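You operate a simulated robot arm through the tools that you are given. There is no shell and no other tool. Be economical: measure what you need, move in short steps, check, and stop when the job is done.

The job below is to be done with a simulated robot arm. You get a single attempt, and the scene is never put back.

Task
Put some things from the clear end of the tackle bench away. At the end: the yellow practice plug from the top of the tackle bench is in the tackle drawer; the green padded rest from the top of the tackle bench is in the tackle drawer; whatever was shut is shut again. Leave all else as you found it, and nothing knocked over (what rides in a drawer may roll over).
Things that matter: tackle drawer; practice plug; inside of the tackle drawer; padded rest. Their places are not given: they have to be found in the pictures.

The check looks at the end state, three seconds after you hand in, the way a careful person would. Anything else that was tipped, shoved, dropped, spilled or broken makes it a failure.

Robot
A 7-joint arm with a two-finger parallel gripper, fixed in place. Base frame: the origin is at the foot of the arm, x ahead of it, y to its left, z up. Readings come in m, degrees, newtons and seconds.
With the tool pointing down near the work surface it reaches from about 0.3 to 0.68 m from the base axis. Its first joint turns from -66.0 to 66.0 degrees. Payload 1.57 kg.
Tool frame: the origin (TCP) lies between the finger pads and is the grasp point; the fingertips stand 0.03 m ahead of it; z points along the fingers, y is the line along which they close. The gripper opens to 0.11 m. The fingers are 0.024 m wide and 0.012 m thick; the gripper's body (0.048 by 0.112 m) begins 0.078 m behind the TCP.
Orientation is that of the tool frame in the base frame, as [roll, pitch, yaw] about the fixed x, y, z axes, in that order (R = Rz(yaw) Ry(pitch) Rx(roll)). With the fingers straight down and closing along the base's y, the tool's x points along the base's -x, its y along +y and its z along -z.

Tools
- The arm moves only by the tool nudge_tool. Its argument "rows" is a list of rows, each a list of 7 numbers: the shift along the tool's x, y, z in units of 30 mm (1.0 is 30 mm), then the turn, a rotation vector about the tool's x, y, z in units of 8 degrees (1.0 is 8 degrees), then the closure, from 0 (fully open) to 1 (shut). In form: [[dx, dy, dz, wx, wy, wz, gripper], ...]. A call has 1 to 8 rows; each row shifts and turns the commanded pose from where the row before left it, along the tool's axes as they then stand. A call with a number of a shift or a turn outside -1 to 1 is refused whole. Rows are played at 5 a second. More than 0.05 m and 8.6 degrees between two rows, or a gripper value outside its range, and nothing of the call is played. Where a pose cannot be reached the arm comes as near as it can. A force on the tool above 40 N (or 10 N above the force at the start of the call, whichever is more), or a blocked arm, ends the call early, and 0.2 s more pass. The fingers move at their own pace (about 0.108 m/s each) and stop on an object; they squeeze with about 23 N. The grip force told is the motor's: it shows also when the fingers shut on nothing. Time passes only in rows, and 0.2 s behind the last, so rows that do not move let the fingers close. It gives the time, the measured TCP pose, the force on the tool (base axes), the opening and the grip force at its end, in the units of the frame above (readings bear some noise).
- Cameras (640 x 400 px; columns grow to the right, rows downward): "scene" is fixed at [0.1766, -0.4007, 1.4028]; the picture's right is [0.66, -0.75, 0.00], its down [-0.44, -0.38, -0.81] and it looks along [0.61, 0.54, -0.58] (base axes); focal length 340 px, centre (320, 200). "wrist" rides on the gripper at [-0.036, 0, -0.08] in the tool frame; the picture's right is [0.00, -1.00, 0.00], its down [0.97, 0.00, -0.24] and it looks along [0.24, 0.00, 0.97] (tool axes); focal length 218 px, centre (320, 200).
- snapshot(camera): a new picture of that camera. No time passes.
- locate(camera, pixels): for up to 12 pixels [column, row] of the newest picture of that camera ("zoom" is the newest enlarged one), the place [x, y, z] in the base frame of the surface seen there, good to about 0.003 m. No time passes.
- enlarge(camera, box): a new picture of the part [left, top, right, bottom] of that camera's present view, enlarged. No time passes.
- hand_in(): hands the job in; it is judged then, once.

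Keep the steps short. Do not move on a guess: measure, check each grasp and each placing, and mend mistakes. In all there are 80 turns and 54 pictures (those below and enlarged ones count). Leave the gripper open and the arm clear of the work at the hand-in unless told otherwise, and finish with a single line.

The tools are called after ">>>" as name(argument=value, ...) on one line, values as JSON. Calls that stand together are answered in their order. nudge_tool: Moves the arm, as the interface text tells. Its arguments: {"type":"object","properties":{"rows":{"type":"array"}},"required":["rows"]} The other tools are called the same way: snapshot (camera) takes a picture; locate (camera, pixels) gives the place of the surface under pixels of a picture; enlarge (camera, box) takes an enlarged picture of a part of a camera's view; hand_in () hands the job in.

At the start:

```text
time: 0.0
eef_pos: [0.4868, 0.0247, 1.1373]
orientation: [-179.9, 0.0, -179.9]
ft_force: [1.4, 0.2, 0.0]
grip_width: 0.1102
gripper_force: 0.1
```

scene: 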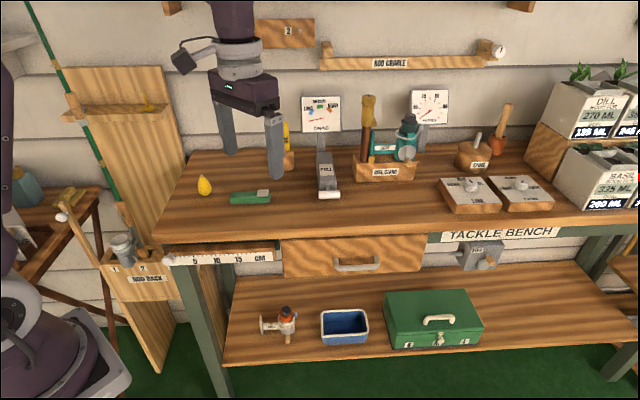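
wrist: 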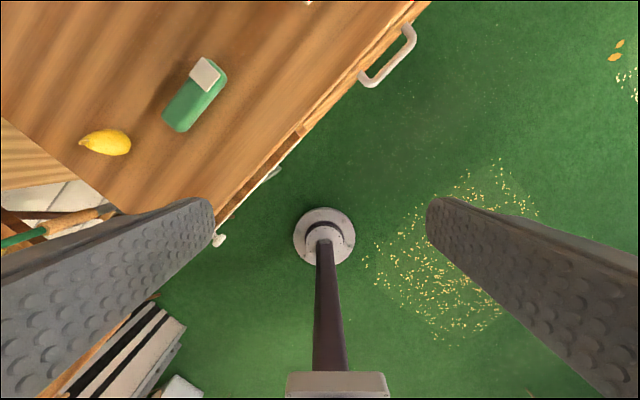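

I see the yellow plug at (204,185), the green rest at (250,197) and the drawer handle at about (357,266) in the scene view. I will measure them first.

>>> locate(camera="scene", pixels=[[204, 185], [204, 193], [250, 197], [233, 199], [268, 192], [336, 268], [357, 266], [378, 263], [284, 242], [426, 236], [285, 275], [420, 268]])

>>> locate(camera="wrist", pixels=[[105, 142], [85, 142], [128, 147], [195, 95], [207, 75], [180, 120], [362, 80], [387, 55], [412, 35], [300, 130], [240, 190], [60, 200]])

>>> enlarge(camera="scene", box=[150, 150, 450, 300])

```text
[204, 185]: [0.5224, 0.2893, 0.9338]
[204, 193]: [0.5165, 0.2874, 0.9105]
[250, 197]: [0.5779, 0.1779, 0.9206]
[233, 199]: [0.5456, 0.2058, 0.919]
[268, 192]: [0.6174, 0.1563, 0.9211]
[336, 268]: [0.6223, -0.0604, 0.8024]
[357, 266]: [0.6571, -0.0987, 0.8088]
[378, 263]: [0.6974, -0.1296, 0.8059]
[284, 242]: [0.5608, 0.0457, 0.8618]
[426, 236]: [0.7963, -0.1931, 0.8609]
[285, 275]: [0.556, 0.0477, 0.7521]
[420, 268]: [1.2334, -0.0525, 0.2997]
```

```text
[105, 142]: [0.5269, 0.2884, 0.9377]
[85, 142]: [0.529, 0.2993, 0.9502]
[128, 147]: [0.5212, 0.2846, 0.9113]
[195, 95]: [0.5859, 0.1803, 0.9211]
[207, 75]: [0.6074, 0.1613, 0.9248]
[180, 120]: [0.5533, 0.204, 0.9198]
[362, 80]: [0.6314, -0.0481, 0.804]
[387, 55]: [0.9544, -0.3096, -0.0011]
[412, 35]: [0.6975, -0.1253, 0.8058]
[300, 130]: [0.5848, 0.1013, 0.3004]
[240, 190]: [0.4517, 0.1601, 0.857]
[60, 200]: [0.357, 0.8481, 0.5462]
```

```text
2.13 times, centred on (300, 225) of scene
```

zoom: 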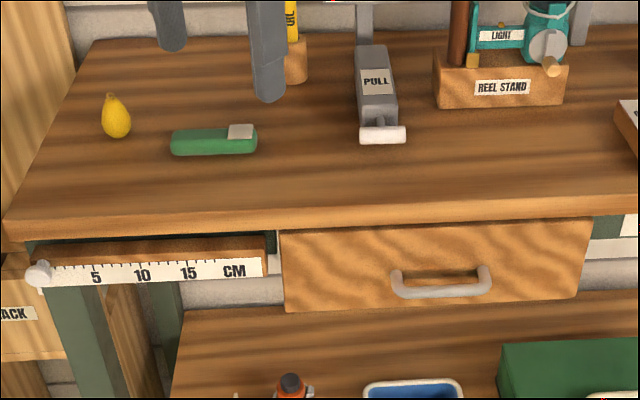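

The drawer face runs along about (0.70,-0.71), so it slides out along (-0.71,-0.71). I want the handle in more detail before I choose a grasp.

>>> enlarge(camera="scene", box=[310, 225, 410, 287])

>>> nudge_tool(rows=[[0, -1, 0, 0, 0, 0.9375, 0], [0.6, -0.8, 0, 0, 0, 0.9375, 0], [0.6, -0.8, 0, 0, 0, 0.9375, 0], [0.6, -0.8, 0, 0, 0, 0.9375, 0], [0.6, -0.8, 0, 0, 0, 0.9375, 0], [0, 0, 0, 0, 0, 0.9375, 0.5]])

```text
6.40 times, centred on (360, 256) of scene
```

zoom: 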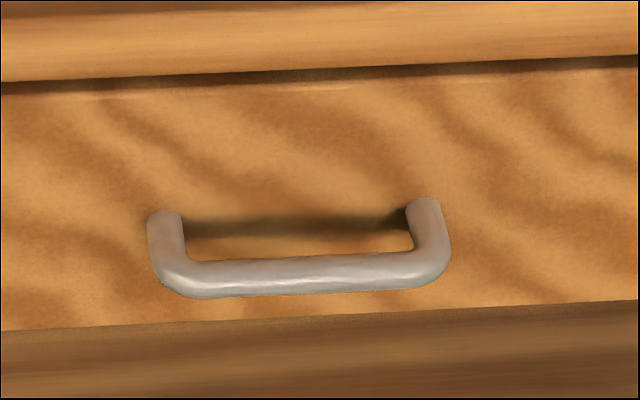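

```text
time: 1.4
eef_pos: [0.3885, -0.0727, 1.1354]
orientation: [-179.9, 0.1, 134.8]
ft_force: [-0.1, -0.9, -0.5]
grip_width: 0.0549
gripper_force: 0.1
```

The yaw is now square to the drawer. Next I measure the bar, the face and the bench lip in the zoomed picture.

>>> locate(camera="zoom", pixels=[[300, 275], [230, 278], [380, 268], [300, 285], [300, 262], [165, 218], [425, 205], [300, 160], [300, 305], [300, 60], [300, 120], [300, 240]])

```text
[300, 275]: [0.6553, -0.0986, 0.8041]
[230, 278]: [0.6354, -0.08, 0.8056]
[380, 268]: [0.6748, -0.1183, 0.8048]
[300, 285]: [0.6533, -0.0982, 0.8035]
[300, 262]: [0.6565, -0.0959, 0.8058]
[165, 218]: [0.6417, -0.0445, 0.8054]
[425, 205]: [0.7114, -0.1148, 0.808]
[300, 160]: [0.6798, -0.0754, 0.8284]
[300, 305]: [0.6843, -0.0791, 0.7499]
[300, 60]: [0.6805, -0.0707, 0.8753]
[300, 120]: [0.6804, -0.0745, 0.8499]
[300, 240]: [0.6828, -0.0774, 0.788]
```

In coordinates n (into the bench) and s (along the face), the bar lies at n≈0.398, s≈0.535, z≈0.804, and the face is at n≈0.428. I will shift along s while tilting the fingers toward the bench, still high and clear of it.

>>> nudge_tool(rows=[[-1, 0, 0, -0.9375, 0, 0, 0.6], [-1, 0, 0, -0.9375, 0, 0, 0.6], [-1, 0, 0, -0.9375, 0, 0, 0.6], [-1, 0, 0, -0.9375, 0, 0, 0.6], [-1, 0, 0, -0.9375, 0, 0, 0.6], [-1, 0, 0, -0.9375, 0, 0, 0.6], [-0.97, 0, 0, -0.9375, 0, 0, 0.6], [0, 0, 0, -0.9375, 0, 0, 0.6]])

```text
time: 3.2
eef_pos: [0.5367, -0.2195, 1.1364]
orientation: [119.9, 0.0, 134.9]
ft_force: [-0.8, 0.5, -0.5]
grip_width: 0.0441
gripper_force: 0.0
```

The arm is tracking well at a 60° tilt. I will tilt to 75° and then go down in front of the drawer, away from the face.

>>> nudge_tool(rows=[[0, 0, 0, -0.9375, 0, 0, 0.6], [0, 0, 0, -0.9375, 0, 0, 0.6], [0, -0.966, 0.259, 0, 0, 0, 0.6], [0, -0.966, 0.259, 0, 0, 0, 0.6], [0, -0.966, 0.259, 0, 0, 0, 0.6], [0, -0.966, 0.259, 0, 0, 0, 0.6], [0, -0.966, 0.259, 0, 0, 0, 0.6], [0, -0.966, 0.259, 0, 0, 0, 0.6]])

>>> nudge_tool(rows=[[0, -0.966, 0.259, 0, 0, 0, 0.6], [0, -0.966, 0.259, 0, 0, 0, 0.6], [0, -0.966, 0.259, 0, 0, 0, 0.6], [0, -0.966, 0.259, 0, 0, 0, 0.6], [0, 0, 0, 0, 0, 0, 0.6]])

>>> snapshot(camera="scene")

>>> snapshot(camera="wrist")

```text
time: 5.0
eef_pos: [0.5383, -0.2224, 0.955]
orientation: [105.0, 0.1, 135.1]
ft_force: [-0.3, -0.3, -0.5]
grip_width: 0.0441
gripper_force: 0.2
```

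```text
time: 6.2
eef_pos: [0.5369, -0.2217, 0.8351]
orientation: [105.0, 0.0, 134.9]
ft_force: [-0.2, -0.4, -0.6]
grip_width: 0.0438
gripper_force: 0.0
```

```text
49 pictures are left
```

scene: 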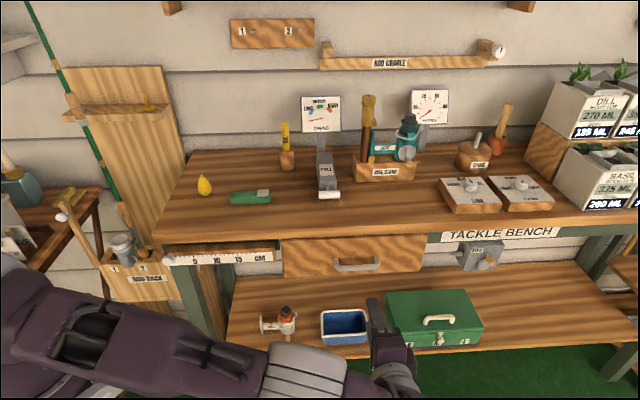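

```text
48 pictures are left
```

wrist: 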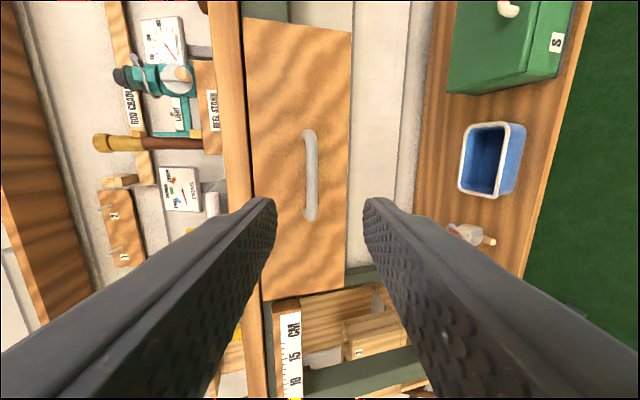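

The jaws line up with the bar. I will go forward 5 steps, re-centre slightly, and stop just before final engagement to check.

>>> nudge_tool(rows=[[0, 0.26, 0.9, 0, 0, 0, 0.6], [0, 0.25, 0.9, 0, 0, 0, 0.6], [0, 0, 0.9, 0, 0, 0, 0.6], [0, 0, 0.9, 0, 0, 0, 0.6], [0, 0, 0.4, 0, 0, 0, 0.6], [0, 0, 0, 0, 0, 0, 0.6]])

>>> snapshot(camera="wrist")

>>> enlarge(camera="scene", box=[270, 210, 450, 322])

```text
time: 7.6
eef_pos: [0.6214, -0.1374, 0.82]
orientation: [105.0, 0.0, 134.9]
ft_force: [0.3, -0.1, -0.9]
grip_width: 0.0441
gripper_force: 0.1
```

```text
47 pictures are left
```

wrist: 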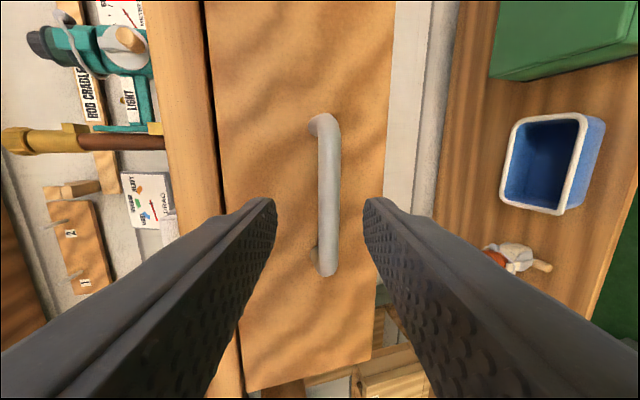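

```text
3.56 times, centred on (360, 266) of scene
```

zoom: 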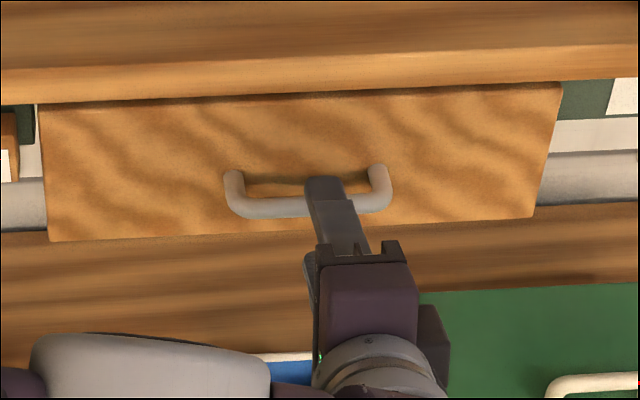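

The bar is centred between the fingers. I will go forward the last 42 mm and close on it.

>>> nudge_tool(rows=[[0, 0, 0.7, 0, 0, 0, 0.6], [0, 0, 0.7, 0, 0, 0, 0.6], [0, 0, 0, 0, 0, 0, 0.6], [0, 0, 0, 0, 0, 0, 1], [0, 0, 0, 0, 0, 0, 1], [0, 0, 0, 0, 0, 0, 1]])

```text
time: 9.0
eef_pos: [0.6495, -0.108, 0.8054]
orientation: [105.7, 0.1, 134.9]
ft_force: [1.1, -1.7, -3.9]
grip_width: 0.0139
gripper_force: 30.3
stopped in row 6: the force on the tool passed its limit (the readings are from after the stop); the commanded pose is now the measured one
```

The jaws hold the bar (opening 13.9 mm). I will pull straight out a little to test.

>>> nudge_tool(rows=[[0, -0.13, -0.48, 0, 0, 0, 1], [0, -0.13, -0.48, 0, 0, 0, 1], [0, -0.13, -0.48, 0, 0, 0, 1], [0, -0.13, -0.48, 0, 0, 0, 1]])

```text
time: 10.0
eef_pos: [0.6076, -0.151, 0.8037]
orientation: [105.8, 0.0, 135.0]
ft_force: [1.9, -0.9, -13.2]
grip_width: 0.0136
gripper_force: 29.9
```

It is pulling smoothly and still gripped. I will continue another 0.13 m or so.

>>> nudge_tool(rows=[[0, -0.12, -0.55, 0, 0, 0, 1], [0, -0.15, -0.55, 0, 0, 0, 1], [0, -0.15, -0.55, 0, 0, 0, 1], [0, -0.15, -0.55, 0, 0, 0, 1], [0, -0.15, -0.55, 0, 0, 0, 1], [0, -0.15, -0.55, 0, 0, 0, 1], [0, -0.15, -0.55, 0, 0, 0, 1], [0, -0.15, -0.55, 0, 0, 0, 1]])

>>> snapshot(camera="scene")

```text
time: 11.9
eef_pos: [0.5087, -0.2474, 0.8043]
orientation: [106.1, 0.1, 134.7]
ft_force: [3.6, -3.5, -4.4]
grip_width: 0.0138
gripper_force: 30.0
stopped in row 8: the force on the tool passed its limit (the readings are from after the stop); the commanded pose is now the measured one
```

```text
45 pictures are left
```

scene: 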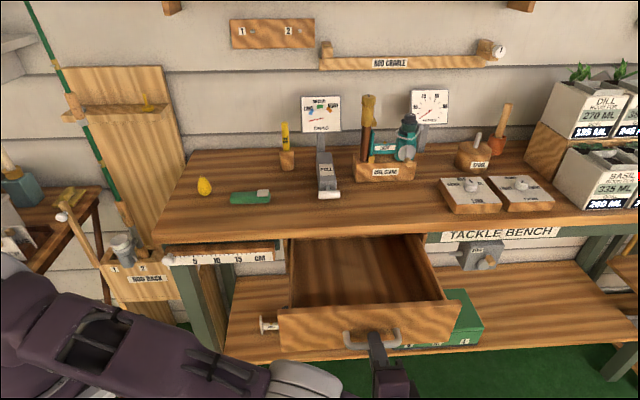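

The drawer is out by about 0.2 m and has met its stop; the inside is empty. I will let go and back off along the finger axis.

>>> nudge_tool(rows=[[0, 0, 0, 0, 0, 0, 0.6], [0, 0, 0, 0, 0, 0, 0.6], [0, 0, -0.5, 0, 0, 0, 0.6], [0, 0, -0.7, 0, 0, 0, 0.6], [0, 0, -0.9, 0, 0, 0, 0.6], [0, 0, -0.5, 0, 0, 0, 0.6]])

>>> snapshot(camera="scene")

```text
time: 13.3
eef_pos: [0.4558, -0.3003, 0.8265]
orientation: [106.0, 0.1, 134.7]
ft_force: [0.3, 0.0, 0.8]
grip_width: 0.044
gripper_force: 0.2
```

```text
44 pictures are left
```

scene: 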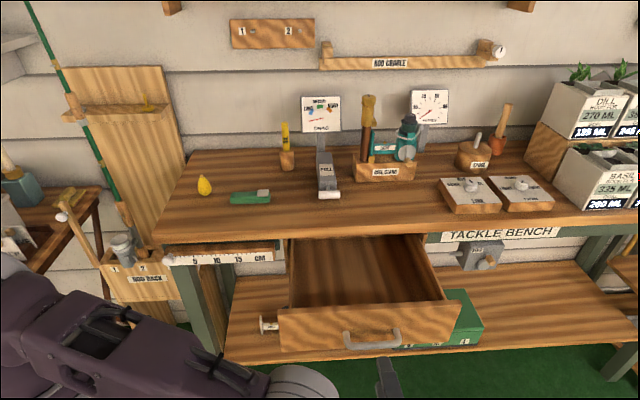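

The jaws are clear. I will measure the drawer's inside, zoom in on the two objects, and raise the arm straight up.

>>> locate(camera="scene", pixels=[[365, 275], [320, 295], [410, 290], [291, 306], [440, 300], [279, 312], [462, 307], [360, 250], [365, 300], [300, 245], [425, 240], [430, 265]])

>>> nudge_tool(rows=[[0, 0.961, -0.276, 0, 0, 0, 0.6], [0, 0.961, -0.276, 0, 0, 0, 0.6], [0, 0.961, -0.276, 0, 0, 0, 0.6], [0, 0.961, -0.276, 0, 0, 0, 0.6], [0, 0.961, -0.276, 0, 0, 0, 0.6], [0, 0.961, -0.276, 0, 0, 0, 0.6], [0, 0.961, -0.276, 0, 0, 0, 0.6], [0, 0.961, -0.276, 0, 0, 0, 0.6]])

>>> enlarge(camera="scene", box=[180, 160, 300, 235])

```text
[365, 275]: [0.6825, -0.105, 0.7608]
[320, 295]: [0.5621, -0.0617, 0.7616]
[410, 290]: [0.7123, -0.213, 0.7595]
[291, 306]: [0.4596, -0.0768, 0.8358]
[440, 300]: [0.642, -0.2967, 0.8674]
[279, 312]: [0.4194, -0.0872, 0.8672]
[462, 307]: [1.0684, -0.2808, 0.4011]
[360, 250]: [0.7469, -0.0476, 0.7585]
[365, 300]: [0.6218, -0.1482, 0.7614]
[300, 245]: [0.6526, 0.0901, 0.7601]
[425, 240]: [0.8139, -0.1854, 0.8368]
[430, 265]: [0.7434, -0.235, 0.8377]
```

```text
time: 15.1
eef_pos: [0.4547, -0.3, 1.0653]
orientation: [106.0, 0.1, 134.7]
ft_force: [-0.6, -0.6, 0.4]
grip_width: 0.0441
gripper_force: 0.1
```

```text
5.33 times, centred on (240, 198) of scene
```

zoom: 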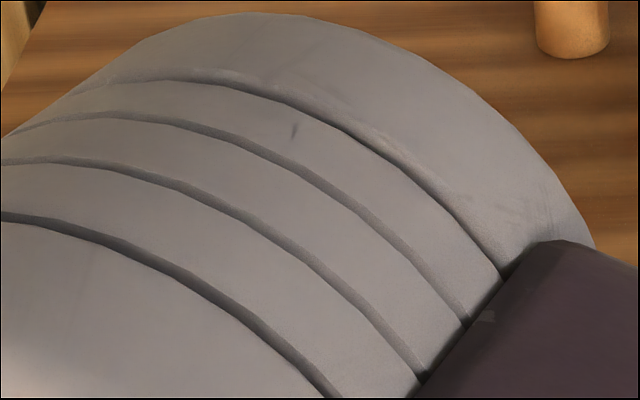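

Drawer floor is z≈0.760, side tops 0.837, front panel top 0.867, and the usable inside runs n≈0.25–0.42, s≈0.39–0.68. Now I turn the tool upright again, shifting left meanwhile.

>>> nudge_tool(rows=[[0.5, 0, 0, 1, 0, 0, 0.3], [0.5, 0, 0, 1, 0, 0, 0], [0.5, 0, 0, 1, 0, 0, 0], [0.5, 0, 0, 1, 0, 0, 0], [0.5, 0, 0, 1, 0, 0, 0], [0.5, 0, 0, 1, 0, 0, 0], [0.5, 0, 0, 1, 0, 0, 0], [0.5, 0, 0, 1, 0, 0, 0]])

>>> nudge_tool(rows=[[0, 0.2, -1, 1, 0, 0, 0], [0, 0, -1, 0.25, 0, 0, 0], [0.7, 0.7, 0, 0, 0, 0, 0], [0.7, 0.7, 0, 0, 0, 0, 0], [0.5, 0.8, 0, 0, 0, 0, 0], [0.5, 0.8, 0, 0, 0, 0, 0]])

```text
time: 16.9
eef_pos: [0.3725, -0.2145, 1.0667]
orientation: [170.3, 0.2, 134.8]
ft_force: [-0.4, 0.9, 0.2]
grip_width: 0.1097
gripper_force: 0.1
```

```text
time: 18.3
eef_pos: [0.3837, -0.0988, 1.1249]
orientation: [-180.0, 0.1, 134.7]
ft_force: [0.0, 0.4, -0.5]
grip_width: 0.1099
gripper_force: 0.0
```

The tool is upright. I will travel over the bench toward the rest, at z≈1.125.

>>> nudge_tool(rows=[[0.2, 1, 0, 0, 0, 0, 0], [0.2, 1, 0, 0, 0, 0, 0], [0.2, 1, 0, 0, 0, 0, 0], [0.2, 1, 0, 0, 0, 0, 0], [0.2, 1, 0, 0, 0, 0, 0], [0.2, 1, 0, 0, 0, 0, 0], [0.2, 1, 0, 0, 0, 0, 0], [0.2, 1, 0, 0, 0, 0, 0]])

>>> snapshot(camera="wrist")

>>> enlarge(camera="scene", box=[180, 160, 300, 235])

```text
time: 20.1
eef_pos: [0.5202, 0.101, 1.1265]
orientation: [-179.9, 0.1, 134.7]
ft_force: [-0.8, 0.0, -0.9]
grip_width: 0.11
gripper_force: 0.1
```

```text
42 pictures are left
```

wrist: 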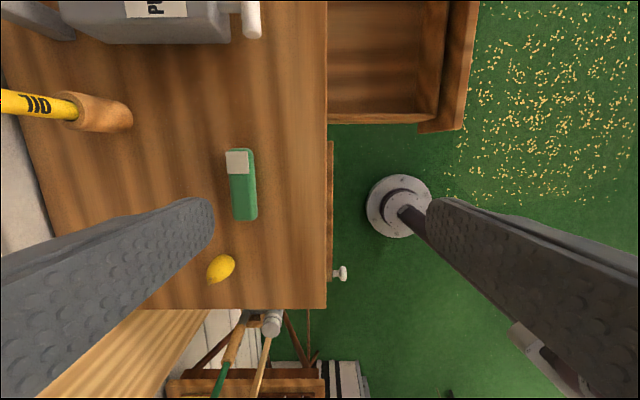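

```text
5.33 times, centred on (240, 198) of scene
```

zoom: 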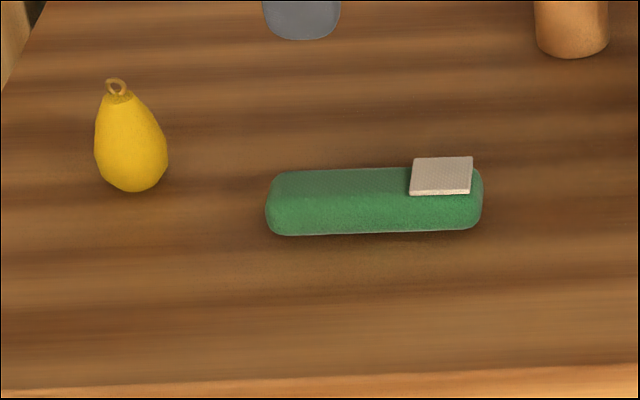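

The rest is nearly parallel to the bench front and to the tool's x. I will measure its outline in the wrist view and the plug's in the zoom.

>>> locate(camera="wrist", pixels=[[237, 152], [245, 217], [231, 185], [254, 185], [243, 185], [225, 163], [258, 210], [233, 212], [270, 190], [221, 268], [230, 258], [212, 278]])

>>> locate(camera="zoom", pixels=[[130, 150], [97, 155], [166, 155], [116, 88], [135, 190], [280, 190], [480, 205], [375, 180], [375, 215], [375, 236], [440, 175], [130, 215]])

```text
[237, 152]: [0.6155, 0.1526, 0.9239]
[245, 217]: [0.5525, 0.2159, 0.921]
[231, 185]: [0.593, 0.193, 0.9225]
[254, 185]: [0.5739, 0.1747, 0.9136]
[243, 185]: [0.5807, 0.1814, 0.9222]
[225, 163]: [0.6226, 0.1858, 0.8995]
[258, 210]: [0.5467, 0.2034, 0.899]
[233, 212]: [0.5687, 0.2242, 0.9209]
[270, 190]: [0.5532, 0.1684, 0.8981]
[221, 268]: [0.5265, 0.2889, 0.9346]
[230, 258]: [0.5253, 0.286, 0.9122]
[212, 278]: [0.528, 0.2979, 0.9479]
```

```text
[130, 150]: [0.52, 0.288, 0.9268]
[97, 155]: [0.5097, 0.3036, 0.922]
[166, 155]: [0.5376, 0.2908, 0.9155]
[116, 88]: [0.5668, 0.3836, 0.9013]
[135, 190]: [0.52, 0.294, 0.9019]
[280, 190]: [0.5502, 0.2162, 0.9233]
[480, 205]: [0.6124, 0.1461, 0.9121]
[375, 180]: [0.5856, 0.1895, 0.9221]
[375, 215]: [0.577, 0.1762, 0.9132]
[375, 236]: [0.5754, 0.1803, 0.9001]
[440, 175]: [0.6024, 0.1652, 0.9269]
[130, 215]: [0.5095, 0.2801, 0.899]
```

The rest runs exactly along s, centred at n≈0.541, s≈0.2825, with its top at 0.922 and the bench at 0.899. I will move above it, lower to z≈1.0, and check neighbours' heights.

>>> nudge_tool(rows=[[0.16, 0.85, 0, 0, 0, 0, 0.15], [0.15, 0.85, 0, 0, 0, 0, 0.15], [0.15, 0.85, 0, 0, 0, 0, 0.15], [0, 0.84, 0, 0, 0, 0, 0.15], [0, 0, 1, 0, 0, 0, 0.15], [0, 0, 1, 0, 0, 0, 0.15], [0, 0, 1, 0, 0, 0, 0.15], [0, 0, 1, 0, 0, 0, 0.15]])

>>> snapshot(camera="wrist")

>>> snapshot(camera="scene")

```text
time: 21.9
eef_pos: [0.5828, 0.1836, 1.0055]
orientation: [-180.0, 0.1, 134.7]
ft_force: [0.5, -0.4, -0.5]
grip_width: 0.0932
gripper_force: 0.1
```

```text
40 pictures are left
```

wrist: 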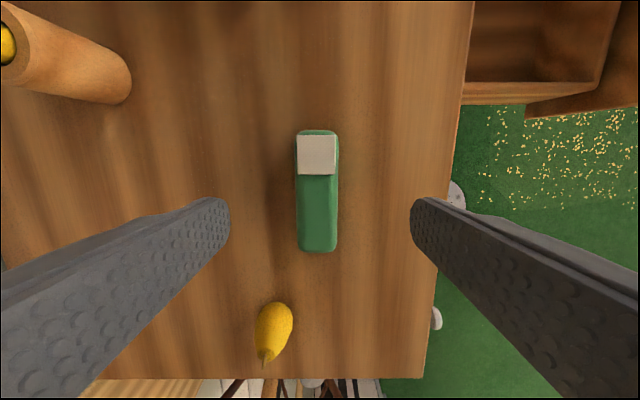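

```text
39 pictures are left
```

scene: 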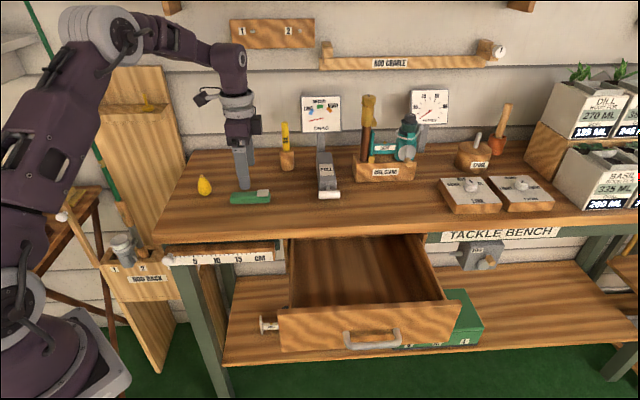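

The rest is centred between the jaws (column 317) with clear space around it. I will lower to z≈0.934 and close.

>>> nudge_tool(rows=[[0, 0, 0.8, 0, 0, 0, 0.15], [0, 0, 0.8, 0, 0, 0, 0.15], [0, 0, 0.75, 0, 0, 0, 0.15], [0, 0, 0, 0, 0, 0, 0.15], [0, 0, 0, 0, 0, 0, 1], [0, 0, 0, 0, 0, 0, 1], [0, 0, 0, 0, 0, 0, 1]])

```text
time: 23.5
eef_pos: [0.5822, 0.1832, 0.9323]
orientation: [-179.9, 0.0, 134.7]
ft_force: [0.1, 1.5, -0.4]
grip_width: 0.0328
gripper_force: 23.0
```

It is held at 32.8 mm. I will lift it and check the hold.

>>> nudge_tool(rows=[[0, 0, -0.5, 0, 0, 0, 1], [0, 0, -1, 0, 0, 0, 1], [0, 0, -1, 0, 0, 0, 1], [0, 0, -1, 0, 0, 0, 1], [0, 0, -1, 0, 0, 0, 1]])

>>> snapshot(camera="wrist")

```text
time: 24.7
eef_pos: [0.5811, 0.1863, 1.0701]
orientation: [-179.9, 0.0, 134.7]
ft_force: [0.3, -0.1, -0.4]
grip_width: 0.0327
gripper_force: 23.4
```

```text
38 pictures are left
```

wrist: 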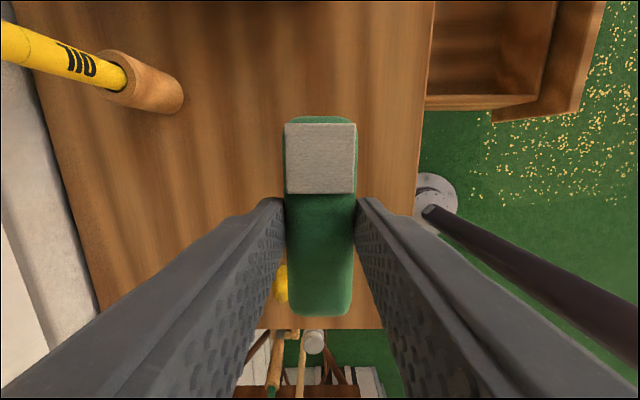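

The rest is firmly held. I will carry it diagonally, high, to above the drawer.

>>> nudge_tool(rows=[[-0.8, -0.99, 0, 0, 0, 0, 1], [-1, -0.99, 0, 0, 0, 0, 1], [-1, -0.99, 0, 0, 0, 0, 1], [-1, -0.99, 0, 0, 0, 0, 1], [-1, -0.99, 0, 0, 0, 0, 1], [-1, -0.99, 0, 0, 0, 0, 1], [-1, -0.98, 0, 0, 0, 0, 1], [-1, 0, 0, 0, 0, 0, 1]])

>>> snapshot(camera="wrist")

>>> snapshot(camera="scene")

```text
time: 26.5
eef_pos: [0.6003, -0.1272, 1.0694]
orientation: [-179.9, 0.1, 134.9]
ft_force: [0.7, -0.9, -0.6]
grip_width: 0.0329
gripper_force: 22.5
```

```text
37 pictures are left
```

wrist: 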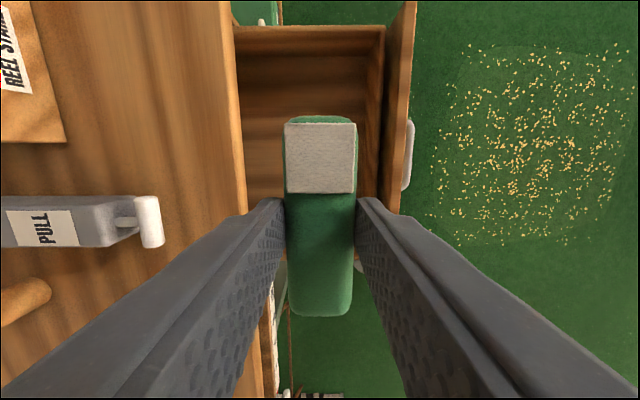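

```text
36 pictures are left
```

scene: 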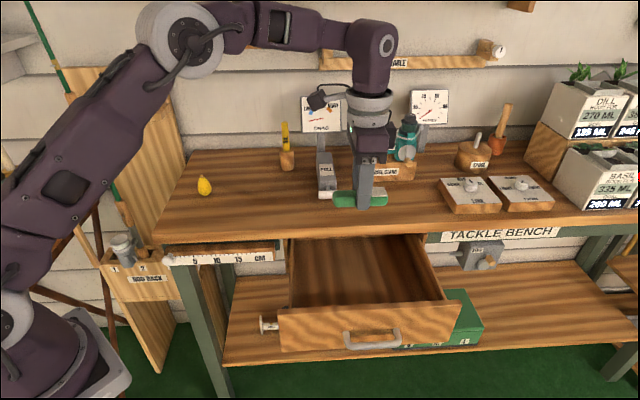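

I am over the drawer (n≈0.334, s≈0.514). I will shift 9 mm away from the bench lip and go down.

>>> nudge_tool(rows=[[0, -0.3, 0, 0, 0, 0, 1], [0, 0, 1, 0, 0, 0, 1], [0, 0, 1, 0, 0, 0, 1], [0, 0, 1, 0, 0, 0, 1], [0, 0, 1, 0, 0, 0, 1], [0, 0, 1, 0, 0, 0, 1], [0, 0, 1, 0, 0, 0, 1], [0, 0, 0, 0, 0, 0, 1]])

>>> snapshot(camera="wrist")

>>> snapshot(camera="scene")

```text
time: 28.3
eef_pos: [0.5935, -0.1332, 0.8883]
orientation: [-180.0, 0.2, 134.7]
ft_force: [0.6, 0.4, -0.2]
grip_width: 0.0327
gripper_force: 23.2
```

```text
35 pictures are left
```

wrist: 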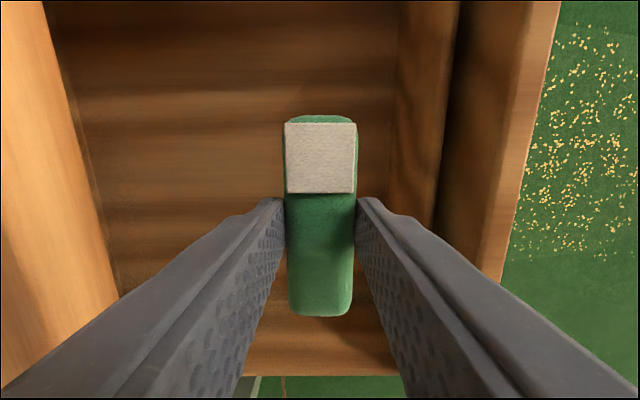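

```text
34 pictures are left
```

scene: 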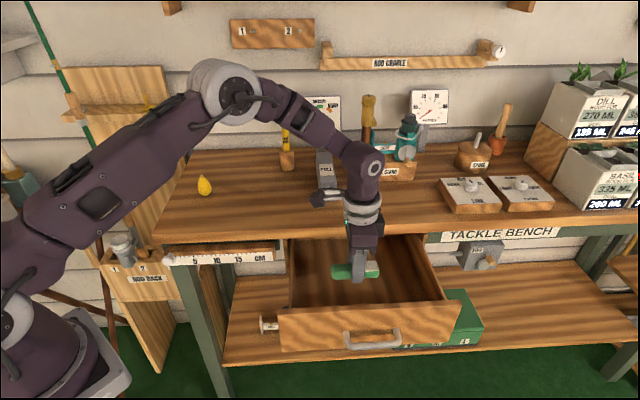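

A part of the wrist at (322,198) appears near the crank handle. I will measure before going lower.

>>> enlarge(camera="scene", box=[280, 130, 420, 300])

>>> locate(camera="scene", pixels=[[317, 199], [325, 190], [328, 208], [340, 196], [345, 205], [327, 180], [318, 180], [362, 165], [360, 228], [345, 235], [380, 235], [360, 207]])

```text
2.35 times, centred on (350, 215) of scene
```

zoom: 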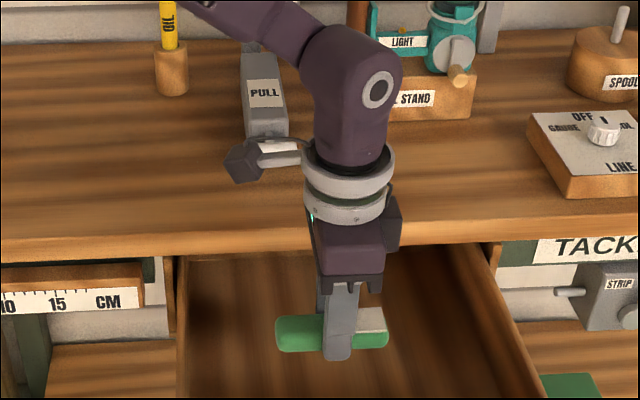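

```text
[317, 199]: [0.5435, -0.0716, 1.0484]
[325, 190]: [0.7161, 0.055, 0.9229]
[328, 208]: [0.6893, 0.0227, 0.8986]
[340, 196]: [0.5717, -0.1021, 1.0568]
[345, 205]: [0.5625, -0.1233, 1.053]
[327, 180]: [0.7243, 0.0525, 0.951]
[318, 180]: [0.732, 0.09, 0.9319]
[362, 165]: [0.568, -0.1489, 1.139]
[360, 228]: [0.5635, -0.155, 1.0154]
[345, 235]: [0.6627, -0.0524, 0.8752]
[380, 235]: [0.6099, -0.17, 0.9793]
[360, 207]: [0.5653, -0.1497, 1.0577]
```

That wrist part is at n≈0.334, z≈1.05, so it stays clear of the bench after 90 mm more descent. I will lower to z≈0.798.

>>> nudge_tool(rows=[[0, 0, 0.9, 0, 0, 0, 1], [0, 0, 0.9, 0, 0, 0, 1], [0, 0, 0.7, 0, 0, 0, 1], [0, 0, 0.4, 0, 0, 0, 1], [0, 0, 0, 0, 0, 0, 1]])

>>> snapshot(camera="scene")

```text
time: 29.5
eef_pos: [0.5945, -0.1341, 0.803]
orientation: [-180.0, 0.1, 134.6]
ft_force: [0.5, 0.5, 0.5]
grip_width: 0.0327
gripper_force: 22.6
```

```text
32 pictures are left
```

scene: 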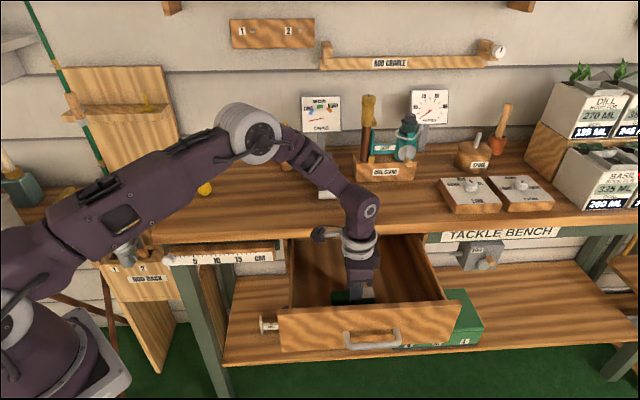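

About 9 mm remain to the drawer floor. I will lower 8 mm and open the jaws partly.

>>> nudge_tool(rows=[[0, 0, 0.28, 0, 0, 0, 1], [0, 0, 0, 0, 0, 0, 1], [0, 0, 0, 0, 0, 0, 0.5], [0, 0, 0, 0, 0, 0, 0.5]])

>>> nudge_tool(rows=[[0, 0, -0.6, 0, 0, 0, 0.5], [0, 0, -1, 0, 0, 0, 0.5], [0, 0, -1, 0, 0, 0, 0.5], [0, 0, -1, 0, 0, 0, 0.5], [0, 0, -1, 0, 0, 0, 0.5], [0, 0, -1, 0, 0, 0, 0.5], [0, 0, -1, 0, 0, 0, 0.5], [0, 0, -1, 0, 0, 0, 0.5]])

>>> snapshot(camera="wrist")

```text
time: 30.5
eef_pos: [0.5947, -0.1339, 0.7948]
orientation: [-179.9, 0.1, 134.7]
ft_force: [0.6, -0.2, -0.1]
grip_width: 0.0549
gripper_force: 0.1
```

```text
time: 32.3
eef_pos: [0.5933, -0.1352, 1.0245]
orientation: [-180.0, 0.2, 134.7]
ft_force: [-0.3, 0.7, 0.7]
grip_width: 0.0552
gripper_force: 0.0
```

```text
31 pictures are left
```

wrist: 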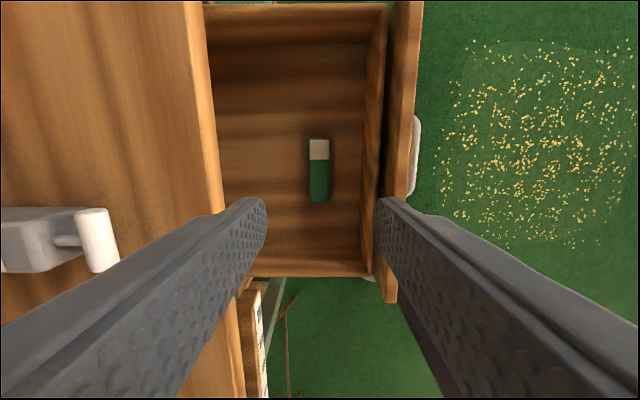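

The rest lies flat in the drawer. Next is the plug at about (0.527,0.296): I rise and travel toward it.

>>> nudge_tool(rows=[[0, 0, -1, 0, 0, 0, 0.2], [0, 0, -1, 0, 0, 0, 0], [1, 0, -0.8, 0, 0, 0, 0], [1, 0.5, 0, 0, 0, 0, 0], [1, 0.8, 0, 0, 0, 0, 0], [1, 0.9, 0, 0, 0, 0, 0], [1, 0.9, 0, 0, 0, 0, 0], [1, 0.9, 0, 0, 0, 0, 0]])

>>> nudge_tool(rows=[[1, 0.9, 0, 0, 0, 0, 0], [1, 0.9, 0, 0, 0, 0, 0], [1, 0.9, 0, 0, 0, 0, 0], [1, 0.9, 0, 0, 0, 0, 0], [0, 0, 0, 0, 0, 0, 0]])

>>> snapshot(camera="wrist")

```text
time: 34.1
eef_pos: [0.5493, 0.0792, 1.1075]
orientation: [-179.8, 0.1, 134.7]
ft_force: [0.3, -0.2, -0.7]
grip_width: 0.1099
gripper_force: 0.1
```

```text
time: 35.3
eef_pos: [0.5441, 0.2395, 1.1065]
orientation: [-180.0, 0.1, 134.7]
ft_force: [-0.2, -0.7, -0.5]
grip_width: 0.1099
gripper_force: 0.0
```

```text
30 pictures are left
```

wrist: 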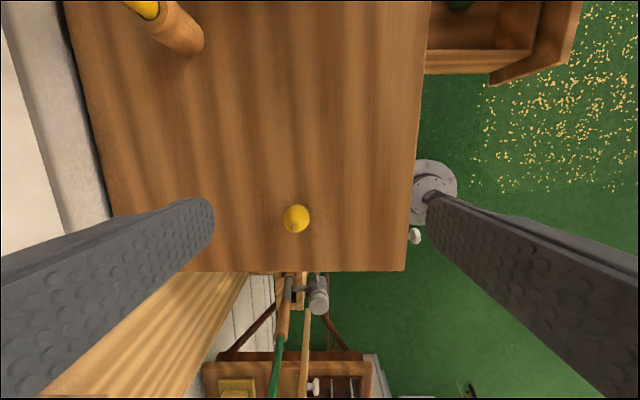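

Now I measure the plug again from above, and the nearest neighbours: the board at (180,330), the rod at (275,370) and the bench's left edge.

>>> locate(camera="wrist", pixels=[[297, 218], [297, 206], [285, 217], [309, 218], [297, 231], [180, 330], [240, 280], [280, 330], [318, 295], [300, 270], [120, 385], [175, 30]])

>>> enlarge(camera="wrist", box=[240, 180, 360, 255])

>>> enlarge(camera="scene", box=[170, 150, 250, 200])

```text
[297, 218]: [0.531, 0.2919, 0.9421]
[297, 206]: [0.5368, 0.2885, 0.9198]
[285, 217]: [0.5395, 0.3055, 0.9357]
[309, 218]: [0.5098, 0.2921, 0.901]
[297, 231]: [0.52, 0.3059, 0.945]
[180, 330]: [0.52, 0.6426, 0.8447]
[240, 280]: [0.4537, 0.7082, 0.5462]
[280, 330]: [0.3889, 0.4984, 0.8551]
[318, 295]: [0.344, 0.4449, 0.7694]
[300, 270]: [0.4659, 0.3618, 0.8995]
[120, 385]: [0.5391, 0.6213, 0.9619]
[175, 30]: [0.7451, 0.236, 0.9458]
```

```text
5.33 times, centred on (300, 218) of wrist
```

zoom: 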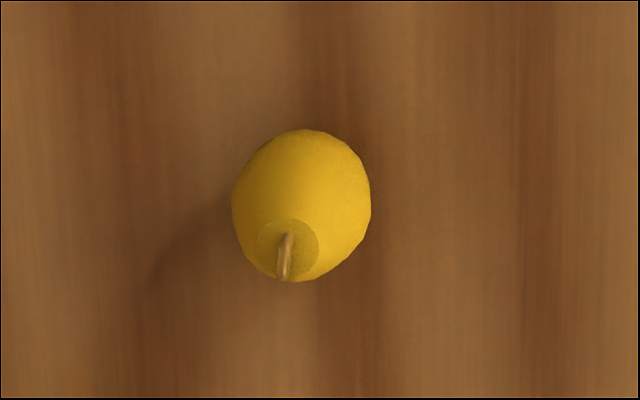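

```text
8.00 times, centred on (210, 175) of scene
```

zoom: 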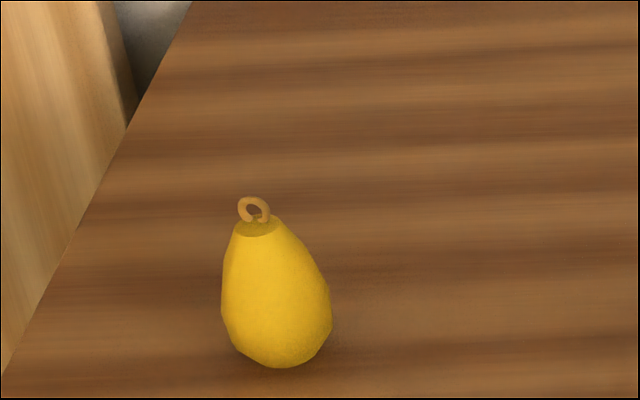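

The plug's axis works out at n≈0.584, s≈0.163, and the neighbours are 0.3 m away. I will centre over it and lower to z≈0.99, then check.

>>> nudge_tool(rows=[[0.9, 0.5, 0, 0, 0, 0, 0.2], [0.85, 0.49, 0, 0, 0, 0, 0.2], [0, 0, 1, 0, 0, 0, 0.2], [0, 0, 1, 0, 0, 0, 0.2], [0, 0, 1, 0, 0, 0, 0.2], [0, 0, 0.9, 0, 0, 0, 0.2], [0, 0, 0, 0, 0, 0, 0.2]])

>>> snapshot(camera="wrist")

>>> snapshot(camera="scene")

```text
time: 36.9
eef_pos: [0.5301, 0.2963, 0.9884]
orientation: [-180.0, 0.1, 134.7]
ft_force: [-0.6, -0.1, -0.4]
grip_width: 0.0881
gripper_force: 0.0
```

```text
27 pictures are left
```

wrist: 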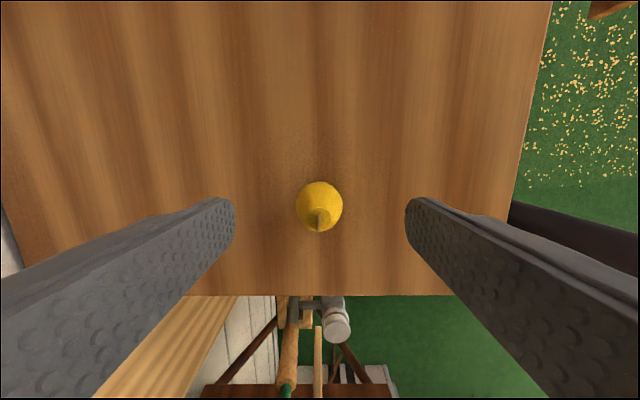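

```text
26 pictures are left
```

scene: 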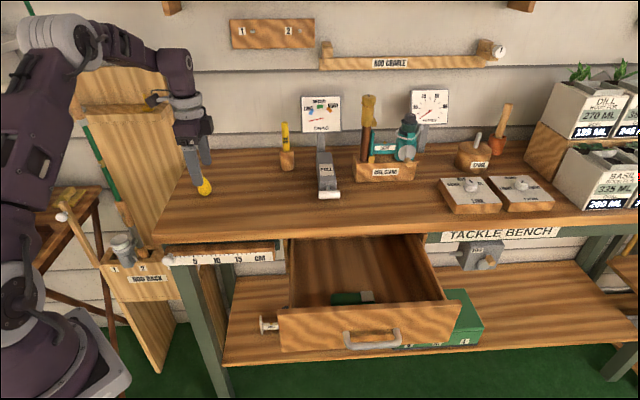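

The plug is centred (column 319); x needs a 4 mm trim. I will lower to z≈0.932 and close.

>>> nudge_tool(rows=[[0.13, 0, 0.6, 0, 0, 0, 0.2], [0, 0, 0.7, 0, 0, 0, 0.2], [0, 0, 0.58, 0, 0, 0, 0.2], [0, 0, 0, 0, 0, 0, 0.2], [0, 0, 0, 0, 0, 0, 1], [0, 0, 0, 0, 0, 0, 1], [0, 0, 0, 0, 0, 0, 1]])

>>> nudge_tool(rows=[[0, 0, -0.4, 0, 0, 0, 1], [0, 0, -0.9, 0, 0, 0, 1], [0, 0, -1, 0, 0, 0, 1], [0, 0, -1, 0, 0, 0, 1], [0, 0, -1, 0, 0, 0, 1]])

>>> snapshot(camera="wrist")

```text
time: 38.5
eef_pos: [0.5252, 0.2992, 0.9332]
orientation: [-179.8, 0.1, 134.7]
ft_force: [-0.3, -1.2, 0.4]
grip_width: 0.0315
gripper_force: 23.0
```

```text
time: 39.7
eef_pos: [0.5261, 0.3011, 1.0604]
orientation: [-179.9, 0.1, 134.6]
ft_force: [-0.8, -0.5, -0.1]
grip_width: 0.0313
gripper_force: 23.6
```

```text
25 pictures are left
```

wrist: 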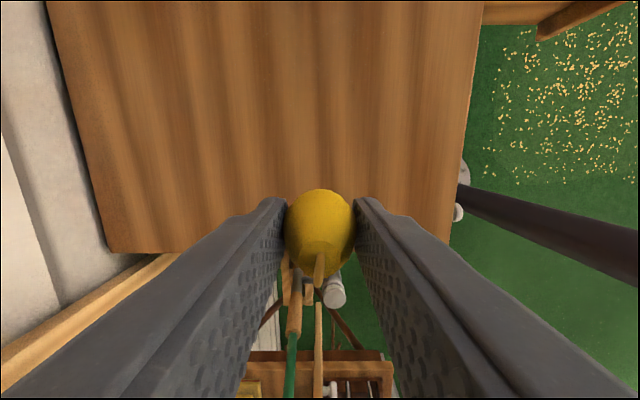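

The plug is held at 31 mm. I will carry it diagonally back to above the left part of the drawer (n≈0.325, s≈0.43).

>>> nudge_tool(rows=[[-1, -0.96, -0.2, 0, 0, 0, 1], [-1, -0.96, 0, 0, 0, 0, 1], [-1, -0.96, 0, 0, 0, 0, 1], [-1, -0.96, 0, 0, 0, 0, 1], [-1, -0.96, 0, 0, 0, 0, 1], [-1, -0.96, 0, 0, 0, 0, 1], [-1, -0.96, 0, 0, 0, 0, 1], [-1, -0.96, 0, 0, 0, 0, 1]])

>>> nudge_tool(rows=[[-1, -0.96, 0, 0, 0, 0, 1], [0, 0, 0.9, 0, 0, 0, 1], [0, 0, 1, 0, 0, 0, 1], [0, 0, 1, 0, 0, 0, 1], [0, 0, 1, 0, 0, 0, 1], [0, 0, 1, 0, 0, 0, 1], [0, 0, 0, 0, 0, 0, 1]])

>>> snapshot(camera="wrist")

>>> snapshot(camera="scene")

```text
time: 41.5
eef_pos: [0.5311, -0.0334, 1.0665]
orientation: [-179.9, 0.1, 134.7]
ft_force: [0.4, -1.4, 0.1]
grip_width: 0.0316
gripper_force: 23.0
```

```text
time: 43.1
eef_pos: [0.531, -0.0737, 0.9234]
orientation: [-180.0, 0.1, 134.8]
ft_force: [-0.5, -0.5, 0.1]
grip_width: 0.0315
gripper_force: 23.5
```

```text
24 pictures are left
```

wrist: 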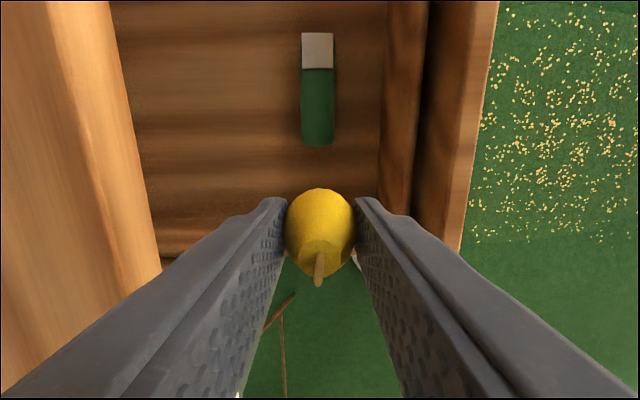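

```text
23 pictures are left
```

scene: 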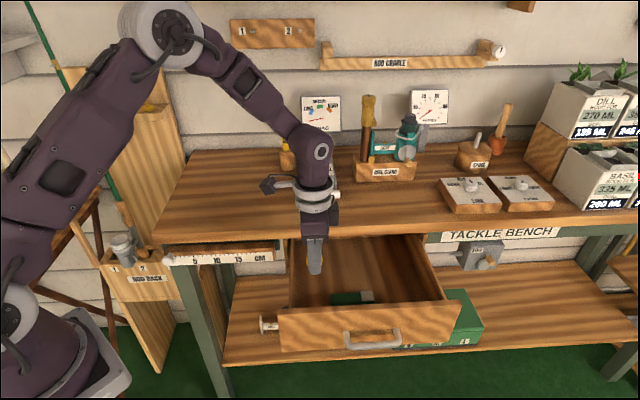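

I check the drawer's left wall and the rest's near end against the plug's drop spot.

>>> locate(camera="wrist", pixels=[[210, 235], [210, 248], [210, 254], [317, 144], [380, 250], [385, 180], [317, 170], [425, 220]])

```text
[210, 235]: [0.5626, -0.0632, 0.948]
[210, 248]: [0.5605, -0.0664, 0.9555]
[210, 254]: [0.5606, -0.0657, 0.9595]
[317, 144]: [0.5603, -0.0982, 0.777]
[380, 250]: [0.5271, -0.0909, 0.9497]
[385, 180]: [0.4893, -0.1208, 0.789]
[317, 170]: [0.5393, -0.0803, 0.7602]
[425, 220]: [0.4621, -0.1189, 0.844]
```

There is about 20 mm gap to the rest and about 12 mm to the left wall. I will lower to z≈0.797.

>>> nudge_tool(rows=[[0, 0, 0.9, 0, 0, 0, 1], [0, 0, 0.9, 0, 0, 0, 1], [0, 0, 0.9, 0, 0, 0, 1], [0, 0, 0.8, 0, 0, 0, 1], [0, 0, 0.5, 0, 0, 0, 1], [0, 0, 0.2, 0, 0, 0, 1], [0, 0, 0, 0, 0, 0, 1]])

>>> snapshot(camera="scene")

```text
time: 44.7
eef_pos: [0.5314, -0.0734, 0.7968]
orientation: [-180.0, 0.1, 134.6]
ft_force: [-0.2, -0.2, -1.2]
grip_width: 0.0313
gripper_force: 23.1
```

```text
22 pictures are left
```

scene: 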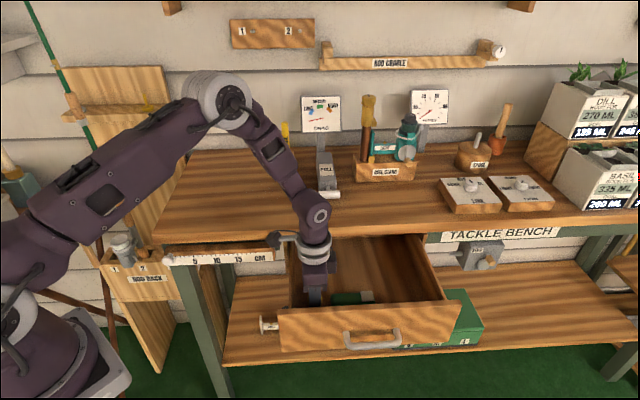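

The plug's base is about 3 mm above the floor. I will lower 2 mm, release, and rise straight up.

>>> nudge_tool(rows=[[0, 0, 0.07, 0, 0, 0, 1], [0, 0, 0, 0, 0, 0, 0.8], [0, 0, 0, 0, 0, 0, 0.5], [0, 0, 0, 0, 0, 0, 0.5]])

>>> nudge_tool(rows=[[0, 0, -0.5, 0, 0, 0, 0.5], [0, 0, -1, 0, 0, 0, 0.5], [0, 0, -1, 0, 0, 0, 0.5], [0, 0, -1, 0, 0, 0, 0.5], [0, 0, -1, 0, 0, 0, 0.5], [0, 0, -1, 0, 0, 0, 0.5], [0, 0, -1, 0, 0, 0, 0.5], [0, 0, -1, 0, 0, 0, 0.5]])

>>> snapshot(camera="wrist")

>>> snapshot(camera="scene")

```text
time: 45.7
eef_pos: [0.5318, -0.0744, 0.7947]
orientation: [-180.0, 0.1, 134.7]
ft_force: [0.3, -0.1, 0.8]
grip_width: 0.055
gripper_force: 0.1
```

```text
time: 47.5
eef_pos: [0.5352, -0.0766, 1.0187]
orientation: [-180.0, 0.1, 134.7]
ft_force: [1.0, 0.3, 0.1]
grip_width: 0.0552
gripper_force: 0.0
```

```text
21 pictures are left
```

wrist: 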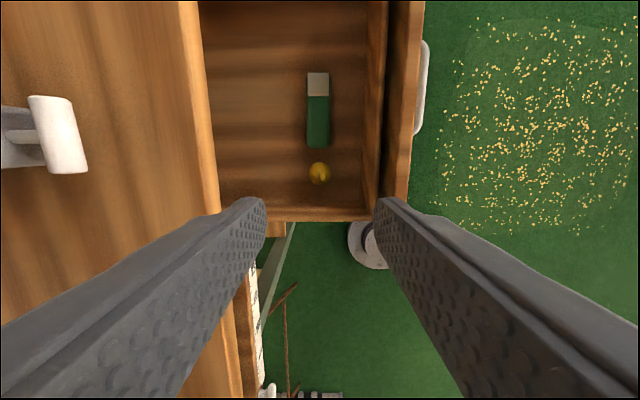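

```text
20 pictures are left
```

scene: 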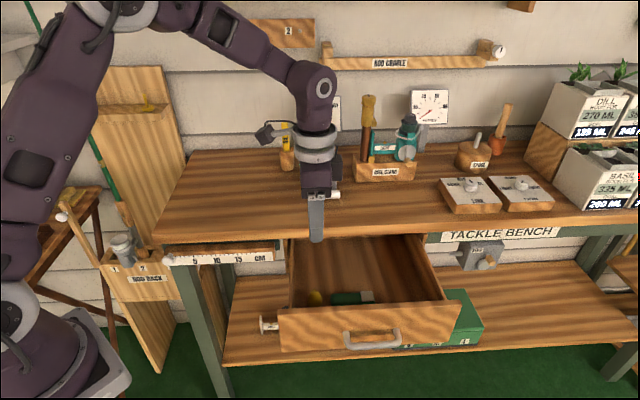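

Both items are in the drawer; the plug stands upright. To close it I return in front of the handle: I back off along n, then tilt again.

>>> nudge_tool(rows=[[-0.45, -1, -0.6, 0, 0, 0, 0.6], [-0.5, -1, -0.6, 0, 0, 0, 0.6], [-0.5, -1, -0.5, 0, 0, 0, 0.6], [-0.5, -1, 0, 0, 0, 0, 0.6], [-0.5, -1, 0, 0, 0, 0, 0.6], [-0.5, -1, 0, 0, 0, 0, 0.6], [-0.48, -1, 0, 0, 0, 0, 0.6]])

>>> nudge_tool(rows=[[0, 0, 0, -0.9375, 0, 0, 0.6], [0, 0, 0, -0.9375, 0, 0, 0.6], [0, 0, 0, -0.9375, 0, 0, 0.6], [0, 0, 0, -0.9375, 0, 0, 0.6], [0, 0, 0, -0.9375, 0, 0, 0.6], [0, 0, 0, -0.9375, 0, 0, 0.6], [0, 0, 0, -0.9375, 0, 0, 0.6], [0, 0, 0, -0.9375, 0, 0, 0.6]])

```text
time: 49.1
eef_pos: [0.4574, -0.2945, 1.07]
orientation: [-180.0, 0.1, 134.8]
ft_force: [-0.6, -0.4, -0.8]
grip_width: 0.0438
gripper_force: 0.0
```

```text
time: 50.9
eef_pos: [0.4551, -0.297, 1.0703]
orientation: [119.9, 0.3, 134.7]
ft_force: [-0.3, -0.4, 1.2]
grip_width: 0.0439
gripper_force: 0.0
```

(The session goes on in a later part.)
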